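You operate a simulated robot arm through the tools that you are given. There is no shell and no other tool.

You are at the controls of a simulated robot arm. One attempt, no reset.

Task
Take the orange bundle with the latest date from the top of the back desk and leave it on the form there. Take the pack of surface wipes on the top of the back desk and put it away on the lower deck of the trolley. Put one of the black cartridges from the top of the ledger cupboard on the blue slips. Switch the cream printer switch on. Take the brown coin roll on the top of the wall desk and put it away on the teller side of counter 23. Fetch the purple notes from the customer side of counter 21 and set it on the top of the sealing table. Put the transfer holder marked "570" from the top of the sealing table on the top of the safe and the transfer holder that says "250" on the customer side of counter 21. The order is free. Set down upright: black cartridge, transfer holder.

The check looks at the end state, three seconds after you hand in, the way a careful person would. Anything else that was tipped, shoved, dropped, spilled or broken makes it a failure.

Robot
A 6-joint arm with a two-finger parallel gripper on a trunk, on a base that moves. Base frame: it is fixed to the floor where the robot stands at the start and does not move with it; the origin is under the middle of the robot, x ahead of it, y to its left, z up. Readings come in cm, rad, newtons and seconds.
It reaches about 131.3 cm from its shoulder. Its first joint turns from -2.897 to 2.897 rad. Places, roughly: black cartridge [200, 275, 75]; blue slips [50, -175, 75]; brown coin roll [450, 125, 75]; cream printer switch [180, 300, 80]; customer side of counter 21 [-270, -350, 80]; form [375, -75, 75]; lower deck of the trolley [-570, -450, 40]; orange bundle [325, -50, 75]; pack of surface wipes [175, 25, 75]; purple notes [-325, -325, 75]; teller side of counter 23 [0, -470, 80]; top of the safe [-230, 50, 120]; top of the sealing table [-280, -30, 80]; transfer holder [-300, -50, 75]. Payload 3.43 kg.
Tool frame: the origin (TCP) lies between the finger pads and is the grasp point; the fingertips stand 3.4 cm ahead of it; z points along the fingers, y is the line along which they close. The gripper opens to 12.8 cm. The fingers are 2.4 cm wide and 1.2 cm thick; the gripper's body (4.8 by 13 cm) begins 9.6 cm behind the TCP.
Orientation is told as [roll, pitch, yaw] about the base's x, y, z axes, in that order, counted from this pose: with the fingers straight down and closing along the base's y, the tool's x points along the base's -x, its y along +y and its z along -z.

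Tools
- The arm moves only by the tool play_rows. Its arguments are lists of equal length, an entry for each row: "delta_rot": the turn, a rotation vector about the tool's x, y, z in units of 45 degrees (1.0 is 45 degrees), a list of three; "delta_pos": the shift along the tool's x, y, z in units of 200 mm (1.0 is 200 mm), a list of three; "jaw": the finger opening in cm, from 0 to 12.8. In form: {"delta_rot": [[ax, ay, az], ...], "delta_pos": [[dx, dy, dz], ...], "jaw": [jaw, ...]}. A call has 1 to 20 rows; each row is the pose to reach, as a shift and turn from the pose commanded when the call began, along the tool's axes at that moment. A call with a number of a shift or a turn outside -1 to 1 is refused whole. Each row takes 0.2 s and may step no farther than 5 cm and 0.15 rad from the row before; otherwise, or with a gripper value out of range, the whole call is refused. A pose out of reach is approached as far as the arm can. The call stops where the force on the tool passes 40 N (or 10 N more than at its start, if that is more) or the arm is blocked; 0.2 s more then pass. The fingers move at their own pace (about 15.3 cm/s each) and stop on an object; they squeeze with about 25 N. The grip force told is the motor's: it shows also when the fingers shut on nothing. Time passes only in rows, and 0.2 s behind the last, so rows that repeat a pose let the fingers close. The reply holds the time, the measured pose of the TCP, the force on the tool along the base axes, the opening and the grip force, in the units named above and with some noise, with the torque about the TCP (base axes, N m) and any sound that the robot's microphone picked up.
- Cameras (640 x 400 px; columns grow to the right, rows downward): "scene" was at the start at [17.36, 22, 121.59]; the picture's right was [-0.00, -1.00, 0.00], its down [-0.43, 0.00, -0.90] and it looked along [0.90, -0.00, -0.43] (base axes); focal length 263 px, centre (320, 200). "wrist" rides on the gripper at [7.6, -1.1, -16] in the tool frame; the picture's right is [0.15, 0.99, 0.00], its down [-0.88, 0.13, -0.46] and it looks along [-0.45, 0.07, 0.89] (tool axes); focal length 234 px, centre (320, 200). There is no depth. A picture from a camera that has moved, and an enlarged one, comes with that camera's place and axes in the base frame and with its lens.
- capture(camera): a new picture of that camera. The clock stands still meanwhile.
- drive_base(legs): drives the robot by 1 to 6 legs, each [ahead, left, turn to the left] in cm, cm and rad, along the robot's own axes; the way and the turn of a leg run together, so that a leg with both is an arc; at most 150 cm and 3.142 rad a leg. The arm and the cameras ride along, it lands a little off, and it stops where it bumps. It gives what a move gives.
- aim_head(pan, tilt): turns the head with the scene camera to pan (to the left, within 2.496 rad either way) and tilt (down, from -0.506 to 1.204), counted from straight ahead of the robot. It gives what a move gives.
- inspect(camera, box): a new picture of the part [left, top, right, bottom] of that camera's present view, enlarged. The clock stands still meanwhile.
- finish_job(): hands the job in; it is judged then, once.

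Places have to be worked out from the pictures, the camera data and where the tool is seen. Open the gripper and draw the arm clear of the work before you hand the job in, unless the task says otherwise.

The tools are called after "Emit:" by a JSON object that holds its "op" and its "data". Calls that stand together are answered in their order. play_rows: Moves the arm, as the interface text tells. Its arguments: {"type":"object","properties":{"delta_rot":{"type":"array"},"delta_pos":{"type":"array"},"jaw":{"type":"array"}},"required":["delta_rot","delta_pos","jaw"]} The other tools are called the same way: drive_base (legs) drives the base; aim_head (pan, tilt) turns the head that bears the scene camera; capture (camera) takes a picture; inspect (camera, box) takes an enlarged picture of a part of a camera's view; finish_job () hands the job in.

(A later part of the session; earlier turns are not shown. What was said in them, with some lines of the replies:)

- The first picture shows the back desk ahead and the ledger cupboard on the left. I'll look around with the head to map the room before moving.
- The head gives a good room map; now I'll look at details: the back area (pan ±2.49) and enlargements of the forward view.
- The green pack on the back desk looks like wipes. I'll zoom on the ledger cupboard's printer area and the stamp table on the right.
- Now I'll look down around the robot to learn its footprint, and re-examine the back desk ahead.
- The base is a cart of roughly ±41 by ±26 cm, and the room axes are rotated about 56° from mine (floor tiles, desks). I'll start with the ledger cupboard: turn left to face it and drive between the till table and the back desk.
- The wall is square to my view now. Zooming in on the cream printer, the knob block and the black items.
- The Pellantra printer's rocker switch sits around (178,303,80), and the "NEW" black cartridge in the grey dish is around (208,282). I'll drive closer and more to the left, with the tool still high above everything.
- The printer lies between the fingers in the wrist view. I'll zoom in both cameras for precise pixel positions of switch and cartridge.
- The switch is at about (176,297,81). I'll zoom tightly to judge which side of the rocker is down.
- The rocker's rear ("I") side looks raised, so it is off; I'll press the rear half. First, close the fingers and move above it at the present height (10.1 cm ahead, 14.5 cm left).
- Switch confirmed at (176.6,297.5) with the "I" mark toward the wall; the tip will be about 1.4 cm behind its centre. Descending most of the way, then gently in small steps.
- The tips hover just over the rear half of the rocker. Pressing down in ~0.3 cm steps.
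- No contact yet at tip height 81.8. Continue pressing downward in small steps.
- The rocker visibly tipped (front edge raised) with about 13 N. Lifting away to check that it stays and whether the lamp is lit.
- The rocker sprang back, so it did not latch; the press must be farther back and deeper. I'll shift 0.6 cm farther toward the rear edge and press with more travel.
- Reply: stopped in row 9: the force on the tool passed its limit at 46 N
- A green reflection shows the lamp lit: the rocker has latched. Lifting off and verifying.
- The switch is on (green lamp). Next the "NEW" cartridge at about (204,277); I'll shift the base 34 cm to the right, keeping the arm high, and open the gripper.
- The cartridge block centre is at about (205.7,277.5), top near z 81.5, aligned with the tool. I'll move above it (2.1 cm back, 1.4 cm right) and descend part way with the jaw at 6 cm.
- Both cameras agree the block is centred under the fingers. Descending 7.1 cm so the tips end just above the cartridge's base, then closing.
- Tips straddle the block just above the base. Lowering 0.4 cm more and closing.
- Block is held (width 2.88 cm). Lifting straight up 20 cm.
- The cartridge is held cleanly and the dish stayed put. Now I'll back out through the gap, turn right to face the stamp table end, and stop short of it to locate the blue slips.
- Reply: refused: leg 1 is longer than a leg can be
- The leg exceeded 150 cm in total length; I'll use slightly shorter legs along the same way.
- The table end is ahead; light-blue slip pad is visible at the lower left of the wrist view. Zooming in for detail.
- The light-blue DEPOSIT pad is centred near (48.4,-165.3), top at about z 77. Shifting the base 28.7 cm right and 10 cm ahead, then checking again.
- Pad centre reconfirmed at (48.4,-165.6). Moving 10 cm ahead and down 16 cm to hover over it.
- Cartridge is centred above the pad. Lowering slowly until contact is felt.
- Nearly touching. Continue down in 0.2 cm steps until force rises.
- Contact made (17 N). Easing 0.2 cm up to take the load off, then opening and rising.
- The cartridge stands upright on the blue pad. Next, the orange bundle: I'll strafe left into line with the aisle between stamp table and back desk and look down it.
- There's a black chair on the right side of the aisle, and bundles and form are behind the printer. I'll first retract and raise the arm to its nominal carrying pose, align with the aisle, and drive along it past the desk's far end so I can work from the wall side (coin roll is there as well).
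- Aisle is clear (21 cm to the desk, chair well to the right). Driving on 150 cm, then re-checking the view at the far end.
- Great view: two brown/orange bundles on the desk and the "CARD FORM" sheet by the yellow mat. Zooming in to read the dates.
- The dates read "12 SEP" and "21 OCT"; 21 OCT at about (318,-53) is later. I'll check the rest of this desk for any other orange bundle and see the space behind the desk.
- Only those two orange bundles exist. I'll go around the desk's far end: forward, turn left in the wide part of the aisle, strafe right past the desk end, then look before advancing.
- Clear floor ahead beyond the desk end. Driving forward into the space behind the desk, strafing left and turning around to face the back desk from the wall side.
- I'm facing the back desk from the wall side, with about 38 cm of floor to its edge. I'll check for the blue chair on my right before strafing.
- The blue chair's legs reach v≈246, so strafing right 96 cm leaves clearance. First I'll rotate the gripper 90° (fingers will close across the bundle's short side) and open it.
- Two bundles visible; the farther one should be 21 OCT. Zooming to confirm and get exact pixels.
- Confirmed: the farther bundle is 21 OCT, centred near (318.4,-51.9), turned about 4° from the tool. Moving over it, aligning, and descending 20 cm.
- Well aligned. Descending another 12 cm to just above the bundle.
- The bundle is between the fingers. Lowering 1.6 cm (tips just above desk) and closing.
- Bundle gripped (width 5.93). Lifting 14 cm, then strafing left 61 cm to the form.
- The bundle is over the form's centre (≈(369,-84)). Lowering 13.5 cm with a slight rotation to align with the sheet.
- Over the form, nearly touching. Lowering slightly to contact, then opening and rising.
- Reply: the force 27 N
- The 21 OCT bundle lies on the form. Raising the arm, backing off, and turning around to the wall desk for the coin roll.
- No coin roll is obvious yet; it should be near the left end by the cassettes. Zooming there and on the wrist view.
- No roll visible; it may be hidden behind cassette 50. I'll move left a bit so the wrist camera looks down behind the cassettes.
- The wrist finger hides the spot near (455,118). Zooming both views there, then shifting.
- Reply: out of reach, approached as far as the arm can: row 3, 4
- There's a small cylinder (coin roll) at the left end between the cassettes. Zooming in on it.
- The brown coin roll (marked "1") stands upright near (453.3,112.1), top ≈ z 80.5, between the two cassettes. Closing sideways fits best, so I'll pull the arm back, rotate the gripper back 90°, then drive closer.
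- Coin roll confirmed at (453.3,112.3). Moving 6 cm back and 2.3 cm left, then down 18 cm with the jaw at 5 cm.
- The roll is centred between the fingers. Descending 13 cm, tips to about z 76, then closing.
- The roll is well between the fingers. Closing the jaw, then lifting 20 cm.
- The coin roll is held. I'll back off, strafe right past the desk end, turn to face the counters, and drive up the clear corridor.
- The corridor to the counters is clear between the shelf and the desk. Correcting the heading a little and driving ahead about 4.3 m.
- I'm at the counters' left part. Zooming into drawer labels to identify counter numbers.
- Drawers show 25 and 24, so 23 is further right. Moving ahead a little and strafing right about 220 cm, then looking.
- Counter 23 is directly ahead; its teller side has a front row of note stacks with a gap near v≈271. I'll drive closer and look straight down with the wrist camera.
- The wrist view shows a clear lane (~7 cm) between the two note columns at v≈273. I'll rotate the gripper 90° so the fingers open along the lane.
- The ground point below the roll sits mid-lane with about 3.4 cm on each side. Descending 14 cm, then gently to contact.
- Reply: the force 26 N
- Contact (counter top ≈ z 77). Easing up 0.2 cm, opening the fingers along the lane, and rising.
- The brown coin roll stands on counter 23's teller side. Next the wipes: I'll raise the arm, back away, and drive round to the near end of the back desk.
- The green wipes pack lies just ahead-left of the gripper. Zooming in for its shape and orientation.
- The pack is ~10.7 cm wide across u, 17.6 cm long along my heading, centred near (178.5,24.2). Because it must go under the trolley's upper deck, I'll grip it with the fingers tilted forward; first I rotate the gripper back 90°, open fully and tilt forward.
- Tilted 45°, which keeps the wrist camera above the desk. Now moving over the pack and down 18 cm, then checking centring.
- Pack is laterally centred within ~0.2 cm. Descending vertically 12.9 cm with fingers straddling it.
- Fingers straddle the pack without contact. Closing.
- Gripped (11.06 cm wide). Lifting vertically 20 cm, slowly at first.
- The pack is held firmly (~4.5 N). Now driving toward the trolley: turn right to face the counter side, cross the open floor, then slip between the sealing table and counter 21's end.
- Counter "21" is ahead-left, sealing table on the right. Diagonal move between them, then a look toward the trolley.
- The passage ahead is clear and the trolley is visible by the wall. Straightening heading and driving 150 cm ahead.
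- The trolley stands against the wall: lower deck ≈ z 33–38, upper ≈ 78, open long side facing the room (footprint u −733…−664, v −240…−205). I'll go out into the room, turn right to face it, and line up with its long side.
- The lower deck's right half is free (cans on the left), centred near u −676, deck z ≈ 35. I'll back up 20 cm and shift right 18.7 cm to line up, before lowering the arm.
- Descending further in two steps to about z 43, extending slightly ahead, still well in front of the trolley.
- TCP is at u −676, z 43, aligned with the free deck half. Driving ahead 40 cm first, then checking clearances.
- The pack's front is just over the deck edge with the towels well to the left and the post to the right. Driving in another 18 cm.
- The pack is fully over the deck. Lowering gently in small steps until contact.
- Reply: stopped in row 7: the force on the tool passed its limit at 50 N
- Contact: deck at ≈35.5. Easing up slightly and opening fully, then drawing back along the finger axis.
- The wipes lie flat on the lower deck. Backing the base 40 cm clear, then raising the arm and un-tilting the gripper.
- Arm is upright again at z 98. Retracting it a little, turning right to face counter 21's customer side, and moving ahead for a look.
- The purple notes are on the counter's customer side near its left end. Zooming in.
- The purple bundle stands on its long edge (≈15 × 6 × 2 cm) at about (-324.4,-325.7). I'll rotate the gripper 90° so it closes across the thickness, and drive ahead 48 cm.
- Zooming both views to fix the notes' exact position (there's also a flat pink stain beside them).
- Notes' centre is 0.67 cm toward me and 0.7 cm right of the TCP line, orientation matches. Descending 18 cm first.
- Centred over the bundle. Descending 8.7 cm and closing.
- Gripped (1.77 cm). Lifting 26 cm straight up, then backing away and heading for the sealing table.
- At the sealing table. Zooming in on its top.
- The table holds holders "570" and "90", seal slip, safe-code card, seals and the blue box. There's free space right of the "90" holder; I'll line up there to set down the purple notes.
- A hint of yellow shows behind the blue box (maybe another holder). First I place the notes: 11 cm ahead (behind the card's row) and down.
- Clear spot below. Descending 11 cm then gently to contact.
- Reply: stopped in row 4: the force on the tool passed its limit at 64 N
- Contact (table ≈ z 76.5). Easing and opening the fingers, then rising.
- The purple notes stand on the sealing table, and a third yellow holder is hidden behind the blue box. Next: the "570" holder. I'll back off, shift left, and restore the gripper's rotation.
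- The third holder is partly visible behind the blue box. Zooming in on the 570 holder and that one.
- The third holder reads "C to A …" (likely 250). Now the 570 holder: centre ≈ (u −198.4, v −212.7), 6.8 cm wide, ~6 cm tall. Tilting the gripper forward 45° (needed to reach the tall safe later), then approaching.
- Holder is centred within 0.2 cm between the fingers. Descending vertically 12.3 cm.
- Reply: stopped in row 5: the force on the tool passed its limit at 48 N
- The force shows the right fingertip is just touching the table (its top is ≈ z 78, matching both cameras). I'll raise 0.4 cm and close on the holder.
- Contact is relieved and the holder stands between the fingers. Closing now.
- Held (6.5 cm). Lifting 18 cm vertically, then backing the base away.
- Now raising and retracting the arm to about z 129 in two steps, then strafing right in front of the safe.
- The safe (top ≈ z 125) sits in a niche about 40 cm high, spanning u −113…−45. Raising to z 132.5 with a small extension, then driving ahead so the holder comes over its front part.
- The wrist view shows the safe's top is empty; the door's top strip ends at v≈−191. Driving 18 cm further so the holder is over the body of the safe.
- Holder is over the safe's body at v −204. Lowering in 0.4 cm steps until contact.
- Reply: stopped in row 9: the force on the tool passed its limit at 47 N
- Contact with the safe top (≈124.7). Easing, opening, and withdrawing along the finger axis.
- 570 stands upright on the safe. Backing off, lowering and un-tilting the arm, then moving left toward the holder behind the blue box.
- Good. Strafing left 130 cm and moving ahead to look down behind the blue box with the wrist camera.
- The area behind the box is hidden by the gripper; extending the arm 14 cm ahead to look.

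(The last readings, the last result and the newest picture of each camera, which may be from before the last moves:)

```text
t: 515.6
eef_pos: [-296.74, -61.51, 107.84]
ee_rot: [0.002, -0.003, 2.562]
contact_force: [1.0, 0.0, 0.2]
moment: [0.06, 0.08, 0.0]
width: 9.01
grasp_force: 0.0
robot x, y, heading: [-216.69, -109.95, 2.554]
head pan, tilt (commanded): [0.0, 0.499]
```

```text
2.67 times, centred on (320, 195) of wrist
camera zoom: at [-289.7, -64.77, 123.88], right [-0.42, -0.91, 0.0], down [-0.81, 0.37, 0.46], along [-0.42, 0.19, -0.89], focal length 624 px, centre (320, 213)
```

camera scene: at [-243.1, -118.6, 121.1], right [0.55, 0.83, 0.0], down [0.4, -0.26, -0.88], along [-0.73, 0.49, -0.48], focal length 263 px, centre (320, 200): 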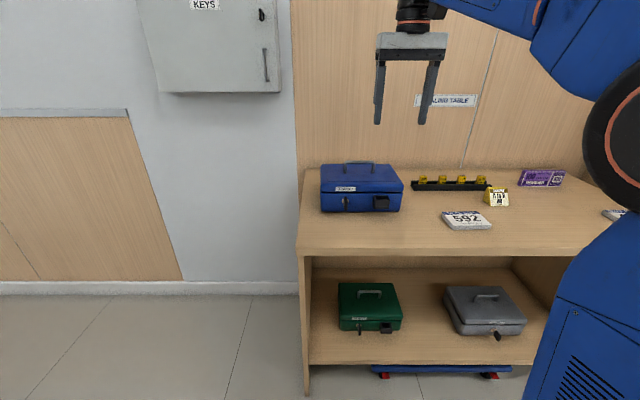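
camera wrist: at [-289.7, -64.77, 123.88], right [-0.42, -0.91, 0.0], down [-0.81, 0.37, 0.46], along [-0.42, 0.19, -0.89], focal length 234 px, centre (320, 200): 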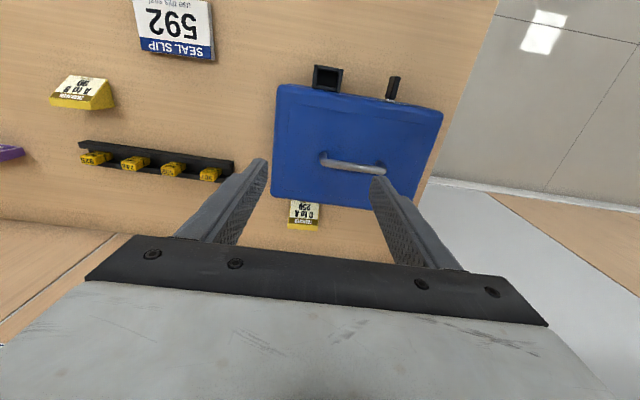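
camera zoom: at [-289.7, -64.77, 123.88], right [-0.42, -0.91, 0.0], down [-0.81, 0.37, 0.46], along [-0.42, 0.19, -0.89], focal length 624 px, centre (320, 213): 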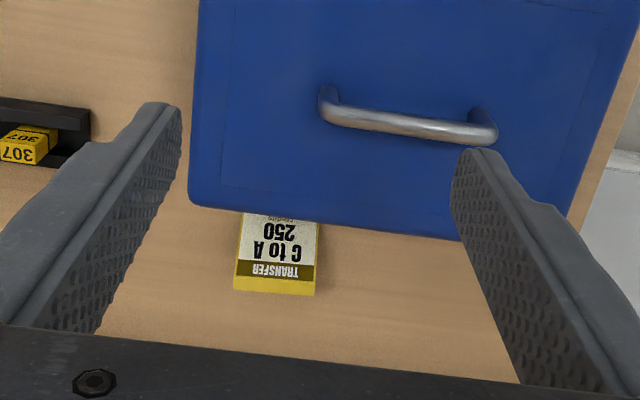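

"C to A 250" confirmed, standing behind the blue box at (u −216.8, v −229.5), about 5 cm behind it. Driving ahead 18 cm so the gripper hovers over it, then re-checking.

Emit:
{"op": "drive_base", "data": {"legs": [[18, 0, 0]]}}

Emit:
{"op": "capture", "data": {"camera": "wrist"}}

Emit:
{"op": "inspect", "data": {"camera": "wrist", "box": [220, 80, 420, 230]}}

Emit:
{"op": "capture", "data": {"camera": "scene"}}

```text
t: 517.2
eef_pos: [-311.75, -51.41, 107.71]
ee_rot: [0.0, 0.0, 2.563]
contact_force: [-0.7, 0.3, 0.2]
moment: [-0.04, 0.02, 0.01]
width: 9.0
grasp_force: 0.1
robot x, y, heading: [-231.95, -99.38, 2.555]
head pan, tilt (commanded): [0.0, 0.499]
```

```text
taken
camera wrist: at [-304.83, -54.7, 123.78], right [-0.42, -0.91, 0.0], down [-0.81, 0.37, 0.46], along [-0.42, 0.19, -0.89], focal length 234 px, centre (320, 200)
```

wrist: 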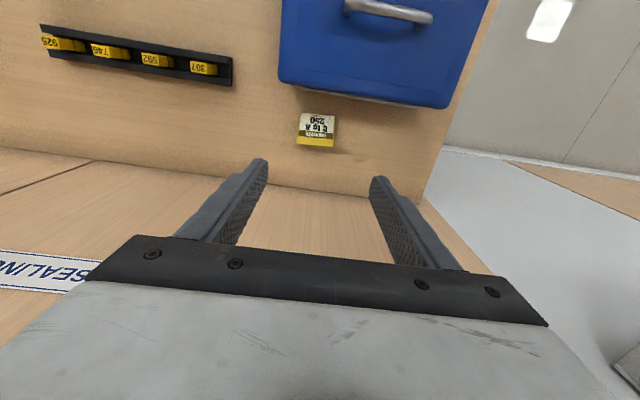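

```text
2.67 times, centred on (320, 155) of wrist
camera zoom: at [-304.83, -54.7, 123.78], right [-0.42, -0.91, 0.0], down [-0.81, 0.37, 0.46], along [-0.42, 0.19, -0.89], focal length 624 px, centre (320, 320)
```

zoom: 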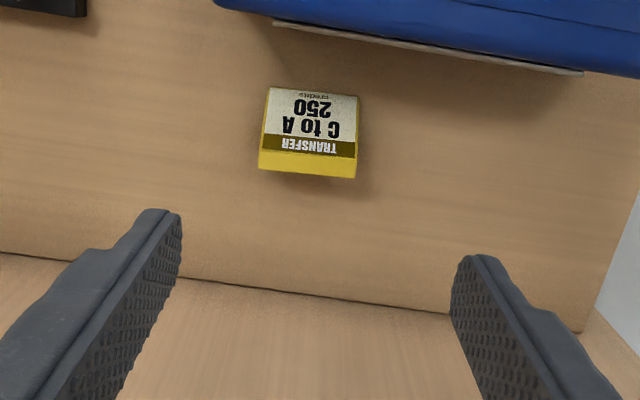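

```text
taken
camera scene: at [-258.18, -108.57, 121.09], right [0.55, 0.83, 0.0], down [0.4, -0.27, -0.88], along [-0.73, 0.49, -0.48], focal length 263 px, centre (320, 200)
```

scene: 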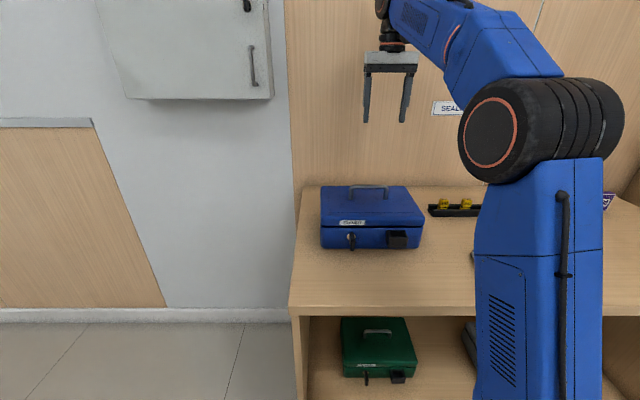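

The 250 holder is right under the TCP (0.4 cm off laterally). Descending 18 cm with the fingers straddling, then a check.

Emit:
{"op": "play_rows", "data": {"delta_rot": [[0, 0, 0], [0, 0, 0], [0, 0, 0], [0, 0, 0], [0, 0, 0]], "delta_pos": [[0, -0.02, 0.2], [0, -0.02, 0.4], [0, -0.02, 0.6], [0, -0.02, 0.78], [0, -0.02, 0.9]], "jaw": [9, 9, 9, 9, 9]}}

Emit:
{"op": "capture", "data": {"camera": "wrist"}}

Emit:
{"op": "inspect", "data": {"camera": "scene", "box": [300, 90, 460, 260]}}

```text
t: 518.4
eef_pos: [-311.71, -51.01, 89.83]
ee_rot: [0.001, 0.0, 2.563]
contact_force: [0.2, -0.1, 0.0]
moment: [0.03, -0.02, 0.02]
width: 9.0
grasp_force: 0.1
robot x, y, heading: [-232.09, -99.67, 2.554]
head pan, tilt (commanded): [0.0, 0.499]
```

```text
taken
camera wrist: at [-304.72, -54.37, 105.84], right [-0.42, -0.91, 0.0], down [-0.81, 0.37, 0.46], along [-0.42, 0.19, -0.89], focal length 234 px, centre (320, 200)
```

wrist: 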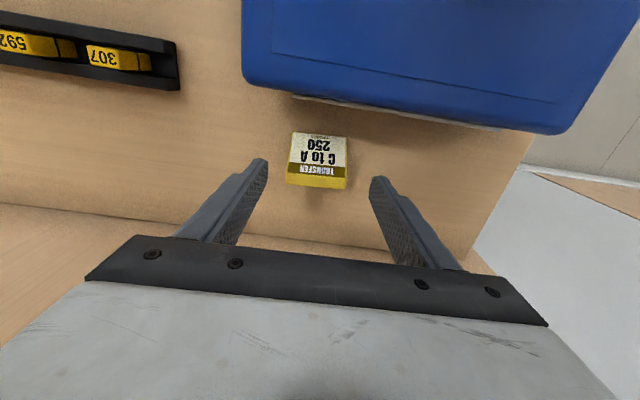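

```text
2.35 times, centred on (380, 175) of scene
camera zoom: at [-258.17, -108.57, 121.09], right [0.55, 0.83, 0.0], down [0.4, -0.27, -0.88], along [-0.73, 0.49, -0.48], focal length 618 px, centre (179, 259)
```

zoom: 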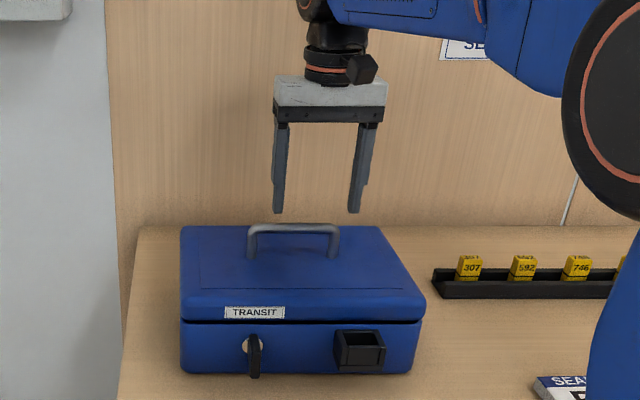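

Centred between the fingers and clear of the box. Descending 7.7 cm and closing.

Emit:
{"op": "play_rows", "data": {"delta_rot": [[0, 0, 0], [0, 0, 0], [0, 0, 0], [0, 0, 0]], "delta_pos": [[0, 0, 0.15], [0, 0, 0.28], [0, 0, 0.36], [0, 0, 0.385]], "jaw": [9, 9, 9, 9]}}

Emit:
{"op": "play_rows", "data": {"delta_rot": [[0, 0, 0], [0, 0, 0], [0, 0, 0], [0, 0, 0], [0, 0, 0]], "delta_pos": [[0, 0, 0], [0, 0, 0], [0, 0, 0], [0, 0, 0], [0, 0, 0]], "jaw": [8, 7, 6, 5, 5]}}

Emit:
{"op": "capture", "data": {"camera": "wrist"}}

```text
t: 519.4
eef_pos: [-311.7, -51.11, 82.05]
ee_rot: [0.002, -0.001, 2.562]
contact_force: [0.4, -0.4, 0.5]
moment: [-0.01, -0.02, -0.01]
width: 9.02
grasp_force: 0.1
robot x, y, heading: [-231.91, -99.81, 2.555]
head pan, tilt (commanded): [0.0, 0.499]
```

```text
t: 520.6
eef_pos: [-311.61, -51.05, 82.21]
ee_rot: [0.001, -0.001, 2.561]
contact_force: [-0.2, -1.1, 1.2]
moment: [0.03, 0.01, 0.01]
width: 6.34
grasp_force: 24.9
robot x, y, heading: [-232.03, -99.4, 2.556]
head pan, tilt (commanded): [0.0, 0.499]
```

```text
taken
camera wrist: at [-304.68, -54.34, 98.16], right [-0.42, -0.91, 0.0], down [-0.81, 0.37, 0.46], along [-0.42, 0.19, -0.89], focal length 234 px, centre (320, 200)
```

wrist: 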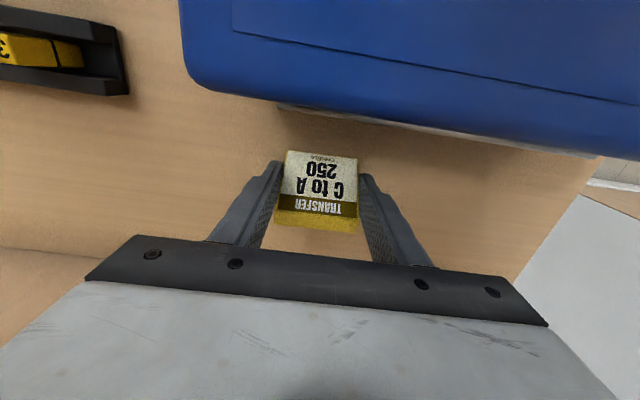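

Gripped. Lifting straight up 20 cm, then 5 more, and backing away.

Emit:
{"op": "play_rows", "data": {"delta_rot": [[0, 0, 0], [0, 0, 0], [0, 0, 0], [0, 0, 0], [0, 0, 0], [0, 0, 0]], "delta_pos": [[0, 0, -0.05], [0, 0, -0.2], [0, 0, -0.4], [0, 0, -0.6], [0, 0, -0.8], [0, 0, -1.0]], "jaw": [5, 5, 5, 5, 5, 5]}}

Emit:
{"op": "drive_base", "data": {"legs": [[-48, 0, 0]]}}

Emit:
{"op": "play_rows", "data": {"delta_rot": [[0, 0, 0], [0, 0, 0], [0, 0, 0], [0, 0, 0]], "delta_pos": [[0.2, 0, -0.08], [0.4, 0, -0.16], [0.6, 0, -0.24], [0.75, 0, -0.3]], "jaw": [5, 5, 5, 5]}}

Emit:
{"op": "capture", "data": {"camera": "scene"}}

Emit:
{"op": "capture", "data": {"camera": "wrist"}}

```text
t: 522.0
eef_pos: [-311.67, -51.0, 102.06]
ee_rot: [0.002, -0.002, 2.559]
contact_force: [-0.7, -0.1, 0.7]
moment: [-0.04, 0.0, -0.01]
width: 6.33
grasp_force: 25.0
robot x, y, heading: [-232.15, -99.92, 2.555]
head pan, tilt (commanded): [0.0, 0.499]
```

```text
t: 524.8
eef_pos: [-271.6, -77.34, 101.98]
ee_rot: [0.002, -0.002, 2.557]
contact_force: [0.6, 0.3, -0.7]
moment: [-0.01, -0.01, 0.02]
width: 6.34
grasp_force: 24.7
robot x, y, heading: [-192.1, -126.61, 2.544]
head pan, tilt (commanded): [0.0, 0.499]
```

```text
t: 525.8
eef_pos: [-259.13, -85.68, 107.89]
ee_rot: [0.002, 0.0, 2.558]
contact_force: [-1.0, 0.3, -1.0]
moment: [-0.01, -0.07, 0.06]
width: 6.34
grasp_force: 24.9
robot x, y, heading: [-192.19, -126.11, 2.552]
head pan, tilt (commanded): [0.0, 0.499]
```

```text
taken
camera scene: at [-218.42, -135.05, 121.09], right [0.56, 0.83, 0.0], down [0.4, -0.27, -0.88], along [-0.73, 0.49, -0.48], focal length 263 px, centre (320, 200)
```

scene: 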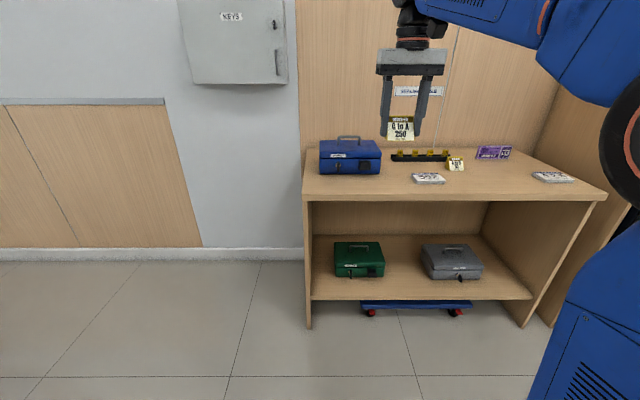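

```text
taken
camera wrist: at [-252.16, -88.98, 123.95], right [-0.42, -0.91, 0.0], down [-0.81, 0.38, 0.46], along [-0.41, 0.19, -0.89], focal length 234 px, centre (320, 200)
```

wrist: 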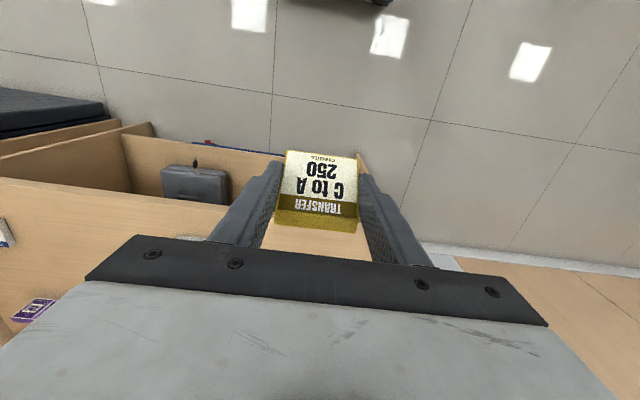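

250 is held. I'll return to counter 21's customer side by the known route: turn right, reverse diagonally past the counter's end, back along the wall passage and strafe in front of the customer side.

Emit:
{"op": "drive_base", "data": {"legs": [[0, 0, -1.575], [-98, 94, 0], [-136, 0, 0], [-136, 0, 0], [0, -98, 0]]}}

Emit:
{"op": "aim_head", "data": {"pan": 0.0, "tilt": 0.4}}

Emit:
{"op": "capture", "data": {"camera": "scene"}}

Emit:
{"op": "inspect", "data": {"camera": "scene", "box": [290, 120, 530, 270]}}

```text
t: 554.0
eef_pos: [-356.68, -368.16, 107.92]
ee_rot: [0.001, -0.003, 0.97]
contact_force: [0.5, 0.0, -1.0]
moment: [-0.03, 0.01, 0.01]
width: 6.33
grasp_force: 25.1
robot x, y, heading: [-398.61, -434.2, 0.959]
head pan, tilt (commanded): [0.0, 0.499]
```

```text
t: 554.6
eef_pos: [-356.78, -368.19, 108.02]
ee_rot: [0.002, -0.003, 0.968]
contact_force: [-0.6, -0.1, -1.3]
moment: [-0.01, 0.03, -0.05]
width: 6.32
grasp_force: 24.8
robot x, y, heading: [-398.52, -434.38, 0.96]
head pan, tilt (commanded): [0.0, 0.4]
```

```text
taken
camera scene: at [-406.77, -407.54, 122.0], right [0.82, -0.57, 0.0], down [-0.22, -0.32, -0.92], along [0.53, 0.76, -0.39], focal length 263 px, centre (320, 200)
```

scene: 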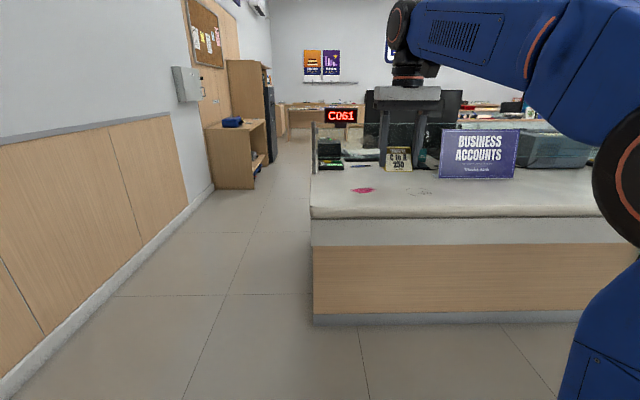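

```text
2.67 times, centred on (410, 195) of scene
camera zoom: at [-406.77, -407.54, 122.0], right [0.82, -0.57, 0.0], down [-0.22, -0.32, -0.92], along [0.53, 0.76, -0.39], focal length 701 px, centre (80, 213)
```

zoom: 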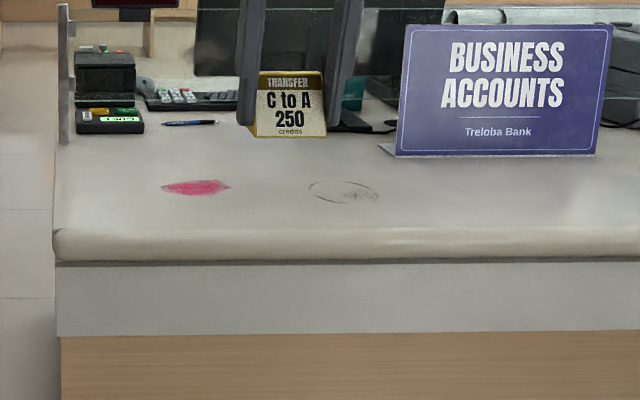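

There's ample free surface in front of the sign (≈(-286,-355)). Checking the floor to my right for customer chairs before strafing.

Emit:
{"op": "aim_head", "data": {"pan": -1.1, "tilt": 0.5}}

Emit:
{"op": "capture", "data": {"camera": "scene"}}

Emit:
{"op": "aim_head", "data": {"pan": -1.9, "tilt": 0.5}}

Emit:
{"op": "capture", "data": {"camera": "scene"}}

```text
t: 556.0
eef_pos: [-356.95, -368.08, 107.95]
ee_rot: [0.002, -0.003, 0.97]
contact_force: [0.2, 1.0, -0.8]
moment: [0.02, -0.03, -0.03]
width: 6.34
grasp_force: 25.3
robot x, y, heading: [-398.75, -434.53, 0.962]
head pan, tilt (commanded): [-1.1, 0.499]
```

```text
taken
camera scene: at [-403.05, -416.38, 121.09], right [-0.14, -0.99, 0.0], down [-0.47, 0.07, -0.88], along [0.87, -0.12, -0.48], focal length 263 px, centre (320, 200)
```

scene: 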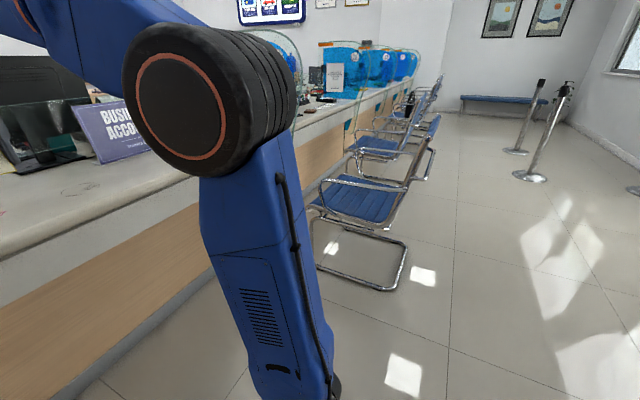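

```text
t: 557.1
eef_pos: [-356.9, -368.18, 107.94]
ee_rot: [0.003, -0.001, 0.968]
contact_force: [-0.2, -0.6, -0.1]
moment: [-0.04, 0.0, 0.04]
width: 6.32
grasp_force: 25.0
robot x, y, heading: [-398.71, -434.04, 0.962]
head pan, tilt (commanded): [-1.901, 0.499]
```

```text
taken
camera scene: at [-406.68, -422.48, 121.09], right [-0.81, -0.59, 0.0], down [-0.28, 0.39, -0.88], along [0.52, -0.71, -0.48], focal length 263 px, centre (320, 200)
```

scene: 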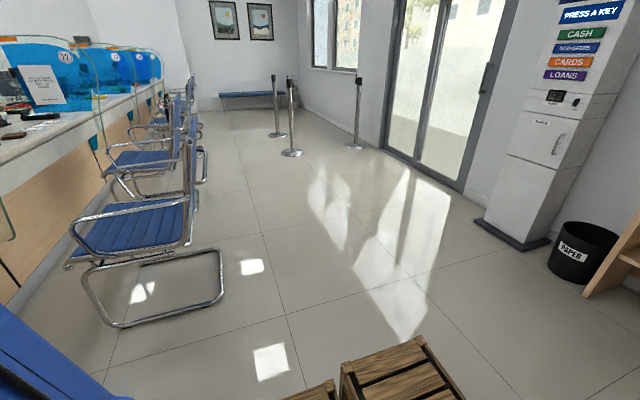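

The nearest customer chair begins at about v 15, so strafing right 45 cm leaves ~30 cm. Then moving ahead 47 cm over the counter.

Emit:
{"op": "drive_base", "data": {"legs": [[0, 0, 0.015], [0, -45, 0], [47, 0, 0]]}}

Emit:
{"op": "aim_head", "data": {"pan": -0.05, "tilt": 0.6}}

Emit:
{"op": "capture", "data": {"camera": "scene"}}

Emit:
{"op": "capture", "data": {"camera": "wrist"}}

```text
t: 562.5
eef_pos: [-294.06, -353.93, 107.94]
ee_rot: [0.002, -0.002, 0.982]
contact_force: [-0.8, 0.6, -0.2]
moment: [-0.05, 0.05, -0.01]
width: 6.33
grasp_force: 25.4
robot x, y, heading: [-335.24, -420.53, 0.975]
head pan, tilt (commanded): [-1.901, 0.499]
```

```text
t: 564.4
eef_pos: [-293.98, -353.87, 107.89]
ee_rot: [0.003, -0.003, 0.981]
contact_force: [-0.1, 0.2, -1.6]
moment: [0.0, -0.01, -0.01]
width: 6.31
grasp_force: 25.0
robot x, y, heading: [-335.1, -420.85, 0.971]
head pan, tilt (commanded): [-0.051, 0.6]
```

```text
taken
camera scene: at [-343.34, -394.58, 120.18], right [0.8, -0.6, 0.0], down [-0.34, -0.45, -0.83], along [0.5, 0.66, -0.56], focal length 263 px, centre (320, 200)
```

scene: 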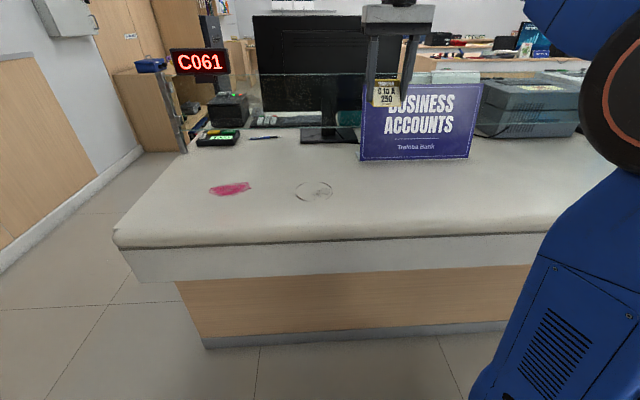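

```text
taken
camera wrist: at [-297.36, -360.99, 124.02], right [-0.9, 0.43, 0.0], down [0.38, 0.8, 0.46], along [0.2, 0.41, -0.89], focal length 234 px, centre (320, 200)
```

wrist: 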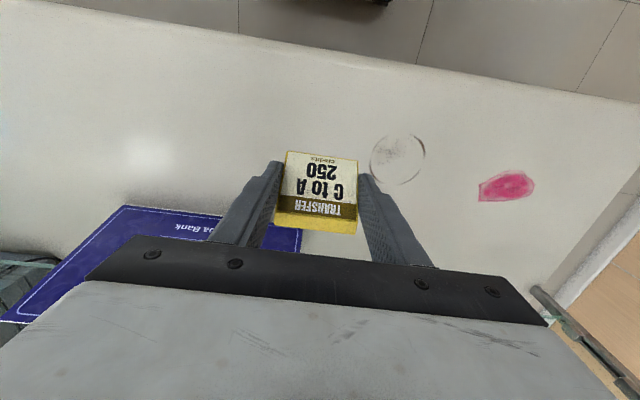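

The point below is clean counter, 15 cm from the ring mark and 23 cm in front of the sign. Descending 23 cm, then gently to contact.

Emit:
{"op": "play_rows", "data": {"delta_rot": [[0, 0, 0], [0, 0, 0], [0, 0, 0], [0, 0, 0], [0, 0, 0]], "delta_pos": [[0, 0, 0.2], [0, 0, 0.4], [0, 0, 0.6], [0, 0, 0.8], [0, 0, 1.0]], "jaw": [5, 5, 5, 5, 5]}}

Emit:
{"op": "play_rows", "data": {"delta_rot": [[0, 0, 0], [0, 0, 0], [0, 0, 0], [0, 0, 0], [0, 0, 0], [0, 0, 0], [0, 0, 0], [0, 0, 0], [0, 0, 0], [0, 0, 0]], "delta_pos": [[0, 0, 0.1], [0, 0, 0.18], [0, 0, 0.22], [0, 0, 0.24], [0, 0, 0.255], [0, 0, 0.27], [0, 0, 0.285], [0, 0, 0.3], [0, 0, 0.315], [0, 0, 0.33]], "jaw": [5, 5, 5, 5, 5, 5, 5, 5, 5, 5]}}

Emit:
{"op": "inspect", "data": {"camera": "scene", "box": [300, 80, 460, 230]}}

```text
t: 565.6
eef_pos: [-293.94, -353.8, 87.91]
ee_rot: [0.002, -0.005, 0.98]
contact_force: [-0.1, 0.4, -0.3]
moment: [0.01, 0.0, 0.01]
width: 6.33
grasp_force: 24.5
robot x, y, heading: [-335.05, -420.79, 0.974]
head pan, tilt (commanded): [-0.051, 0.6]
```

```text
t: 567.8
eef_pos: [-293.97, -353.85, 81.64]
ee_rot: [0.002, -0.009, 0.982]
contact_force: [-0.6, -4.2, 14.9]
moment: [-0.23, -0.39, -0.11]
width: 6.34
grasp_force: 25.0
robot x, y, heading: [-335.09, -420.96, 0.974]
head pan, tilt (commanded): [-0.051, 0.6]
stopped in row 10: the force on the tool passed its limit at 44 N (the readings are from after the stop); the commanded pose is now the measured one
```

```text
2.67 times, centred on (380, 155) of scene
camera zoom: at [-343.38, -394.64, 120.19], right [0.8, -0.6, 0.0], down [-0.34, -0.45, -0.83], along [0.5, 0.66, -0.56], focal length 701 px, centre (160, 320)
```

zoom: 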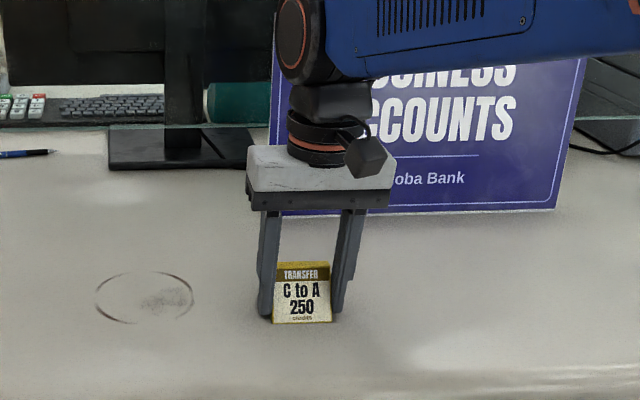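

Contact. Easing, opening and rising clear of the holder.

Emit:
{"op": "play_rows", "data": {"delta_rot": [[0, 0, 0], [0, 0, 0], [0, 0, 0], [0, 0, 0], [0, 0, 0]], "delta_pos": [[0, 0, -0.006], [0, 0, -0.006], [0, 0, -0.006], [0, 0, -0.006], [0, 0, -0.006]], "jaw": [6.4, 7, 8, 8.8, 8.8]}}

Emit:
{"op": "play_rows", "data": {"delta_rot": [[0, 0, 0], [0, 0, 0], [0, 0, 0], [0, 0, 0], [0, 0, 0], [0, 0, 0]], "delta_pos": [[0, 0, -0.06], [0, 0, -0.2], [0, 0, -0.4], [0, 0, -0.6], [0, 0, -0.8], [0, 0, -1.0]], "jaw": [8.8, 8.8, 8.8, 8.8, 8.8, 8.8]}}

Emit:
{"op": "inspect", "data": {"camera": "scene", "box": [300, 80, 460, 230]}}

Emit:
{"op": "capture", "data": {"camera": "wrist"}}

```text
t: 569.0
eef_pos: [-294.02, -353.76, 81.75]
ee_rot: [0.001, -0.008, 0.98]
contact_force: [-0.8, 0.1, 0.0]
moment: [-0.02, 0.01, 0.01]
width: 8.81
grasp_force: 0.0
robot x, y, heading: [-335.21, -420.57, 0.978]
head pan, tilt (commanded): [-0.051, 0.6]
```

```text
t: 570.4
eef_pos: [-294.14, -353.98, 101.8]
ee_rot: [0.001, -0.006, 0.981]
contact_force: [-0.2, 0.7, -0.7]
moment: [0.0, -0.01, 0.01]
width: 8.81
grasp_force: 0.1
robot x, y, heading: [-335.35, -420.35, 0.977]
head pan, tilt (commanded): [-0.051, 0.6]
```

```text
2.67 times, centred on (380, 155) of scene
camera zoom: at [-343.35, -394.58, 120.18], right [0.8, -0.6, 0.0], down [-0.34, -0.45, -0.82], along [0.5, 0.66, -0.57], focal length 701 px, centre (160, 320)
```

zoom: 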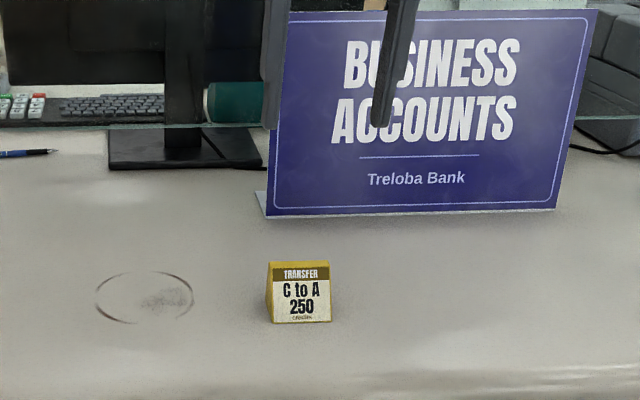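

```text
taken
camera wrist: at [-297.5, -361.04, 117.9], right [-0.9, 0.43, 0.0], down [0.38, 0.8, 0.46], along [0.2, 0.42, -0.89], focal length 234 px, centre (320, 200)
```

wrist: 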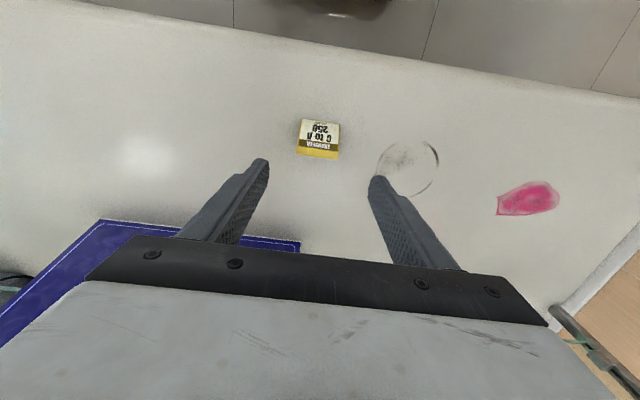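

All placements are verified: 250 stands on counter 21's customer side. Backing the robot clear with the gripper open and raised before handing in.

Emit:
{"op": "drive_base", "data": {"legs": [[-50, 0, 0]]}}

Emit:
{"op": "aim_head", "data": {"pan": 0.0, "tilt": 0.4}}

Emit:
{"op": "capture", "data": {"camera": "scene"}}

```text
t: 573.3
eef_pos: [-322.09, -395.63, 101.85]
ee_rot: [0.0, -0.007, 0.975]
contact_force: [0.2, -1.0, -0.5]
moment: [-0.01, 0.0, 0.01]
width: 8.83
grasp_force: 0.1
robot x, y, heading: [-363.33, -461.68, 0.972]
head pan, tilt (commanded): [-0.051, 0.6]
```

```text
t: 574.0
eef_pos: [-322.03, -395.49, 101.83]
ee_rot: [0.002, -0.009, 0.974]
contact_force: [0.3, -0.3, 0.1]
moment: [-0.04, 0.0, -0.01]
width: 8.79
grasp_force: 0.1
robot x, y, heading: [-363.15, -461.96, 0.967]
head pan, tilt (commanded): [0.0, 0.4]
```

```text
taken
camera scene: at [-371.62, -435.36, 122.0], right [0.82, -0.57, 0.0], down [-0.22, -0.32, -0.92], along [0.52, 0.76, -0.39], focal length 263 px, centre (320, 200)
```

scene: 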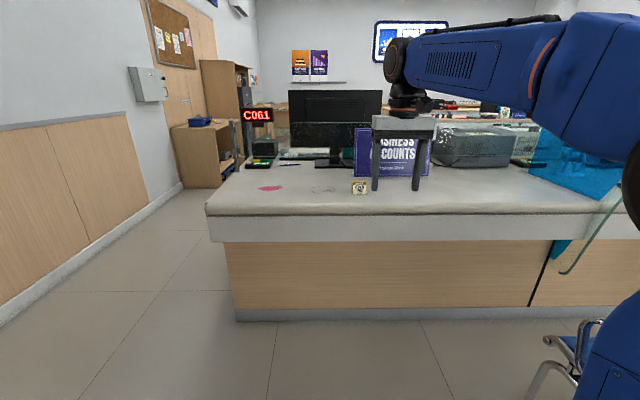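

The arm is clear with the gripper open, the 250 holder stands on the counter, and all eight placements and the printer switch were checked after each step. Handing in the job.

Emit:
{"op": "finish_job", "data": {}}

```text
The job is handed in.
```

I've handed the job in with every part done. I checked each item by camera right after setting it down, but did not go back at the end to look at them all again.

| Item | Where it is now |
|---|---|
| Orange bundle, 21 OCT (the other was 12 SEP) | On the card form on the back desk |
| Surface wipes | Flat on the free half of the trolley's lower deck |
| Black cartridge marked "NEW" | Upright on the light-blue deposit slips |
| Cream printer switch | On, with its green lamp lit |
| Brown coin roll | Standing on the teller side of counter 23, between the note stacks |
| Purple notes | Standing on edge on the sealing table, as they stood before |
| Transfer holder "570" | Upright on top of the safe |
| Transfer holder "250" | Upright on the customer side of counter 21 |

- **Printer switch:** my first press sprang back. A second, firmer press nearer the rear edge latched it.
- **Holder "250":** I found it behind the blue cash box on the sealing table. I lifted it straight up without moving the box.

In the pictures I took, nothing else had been tipped, moved or dropped. The robot ended backed away from counter 21 with the gripper open and raised.
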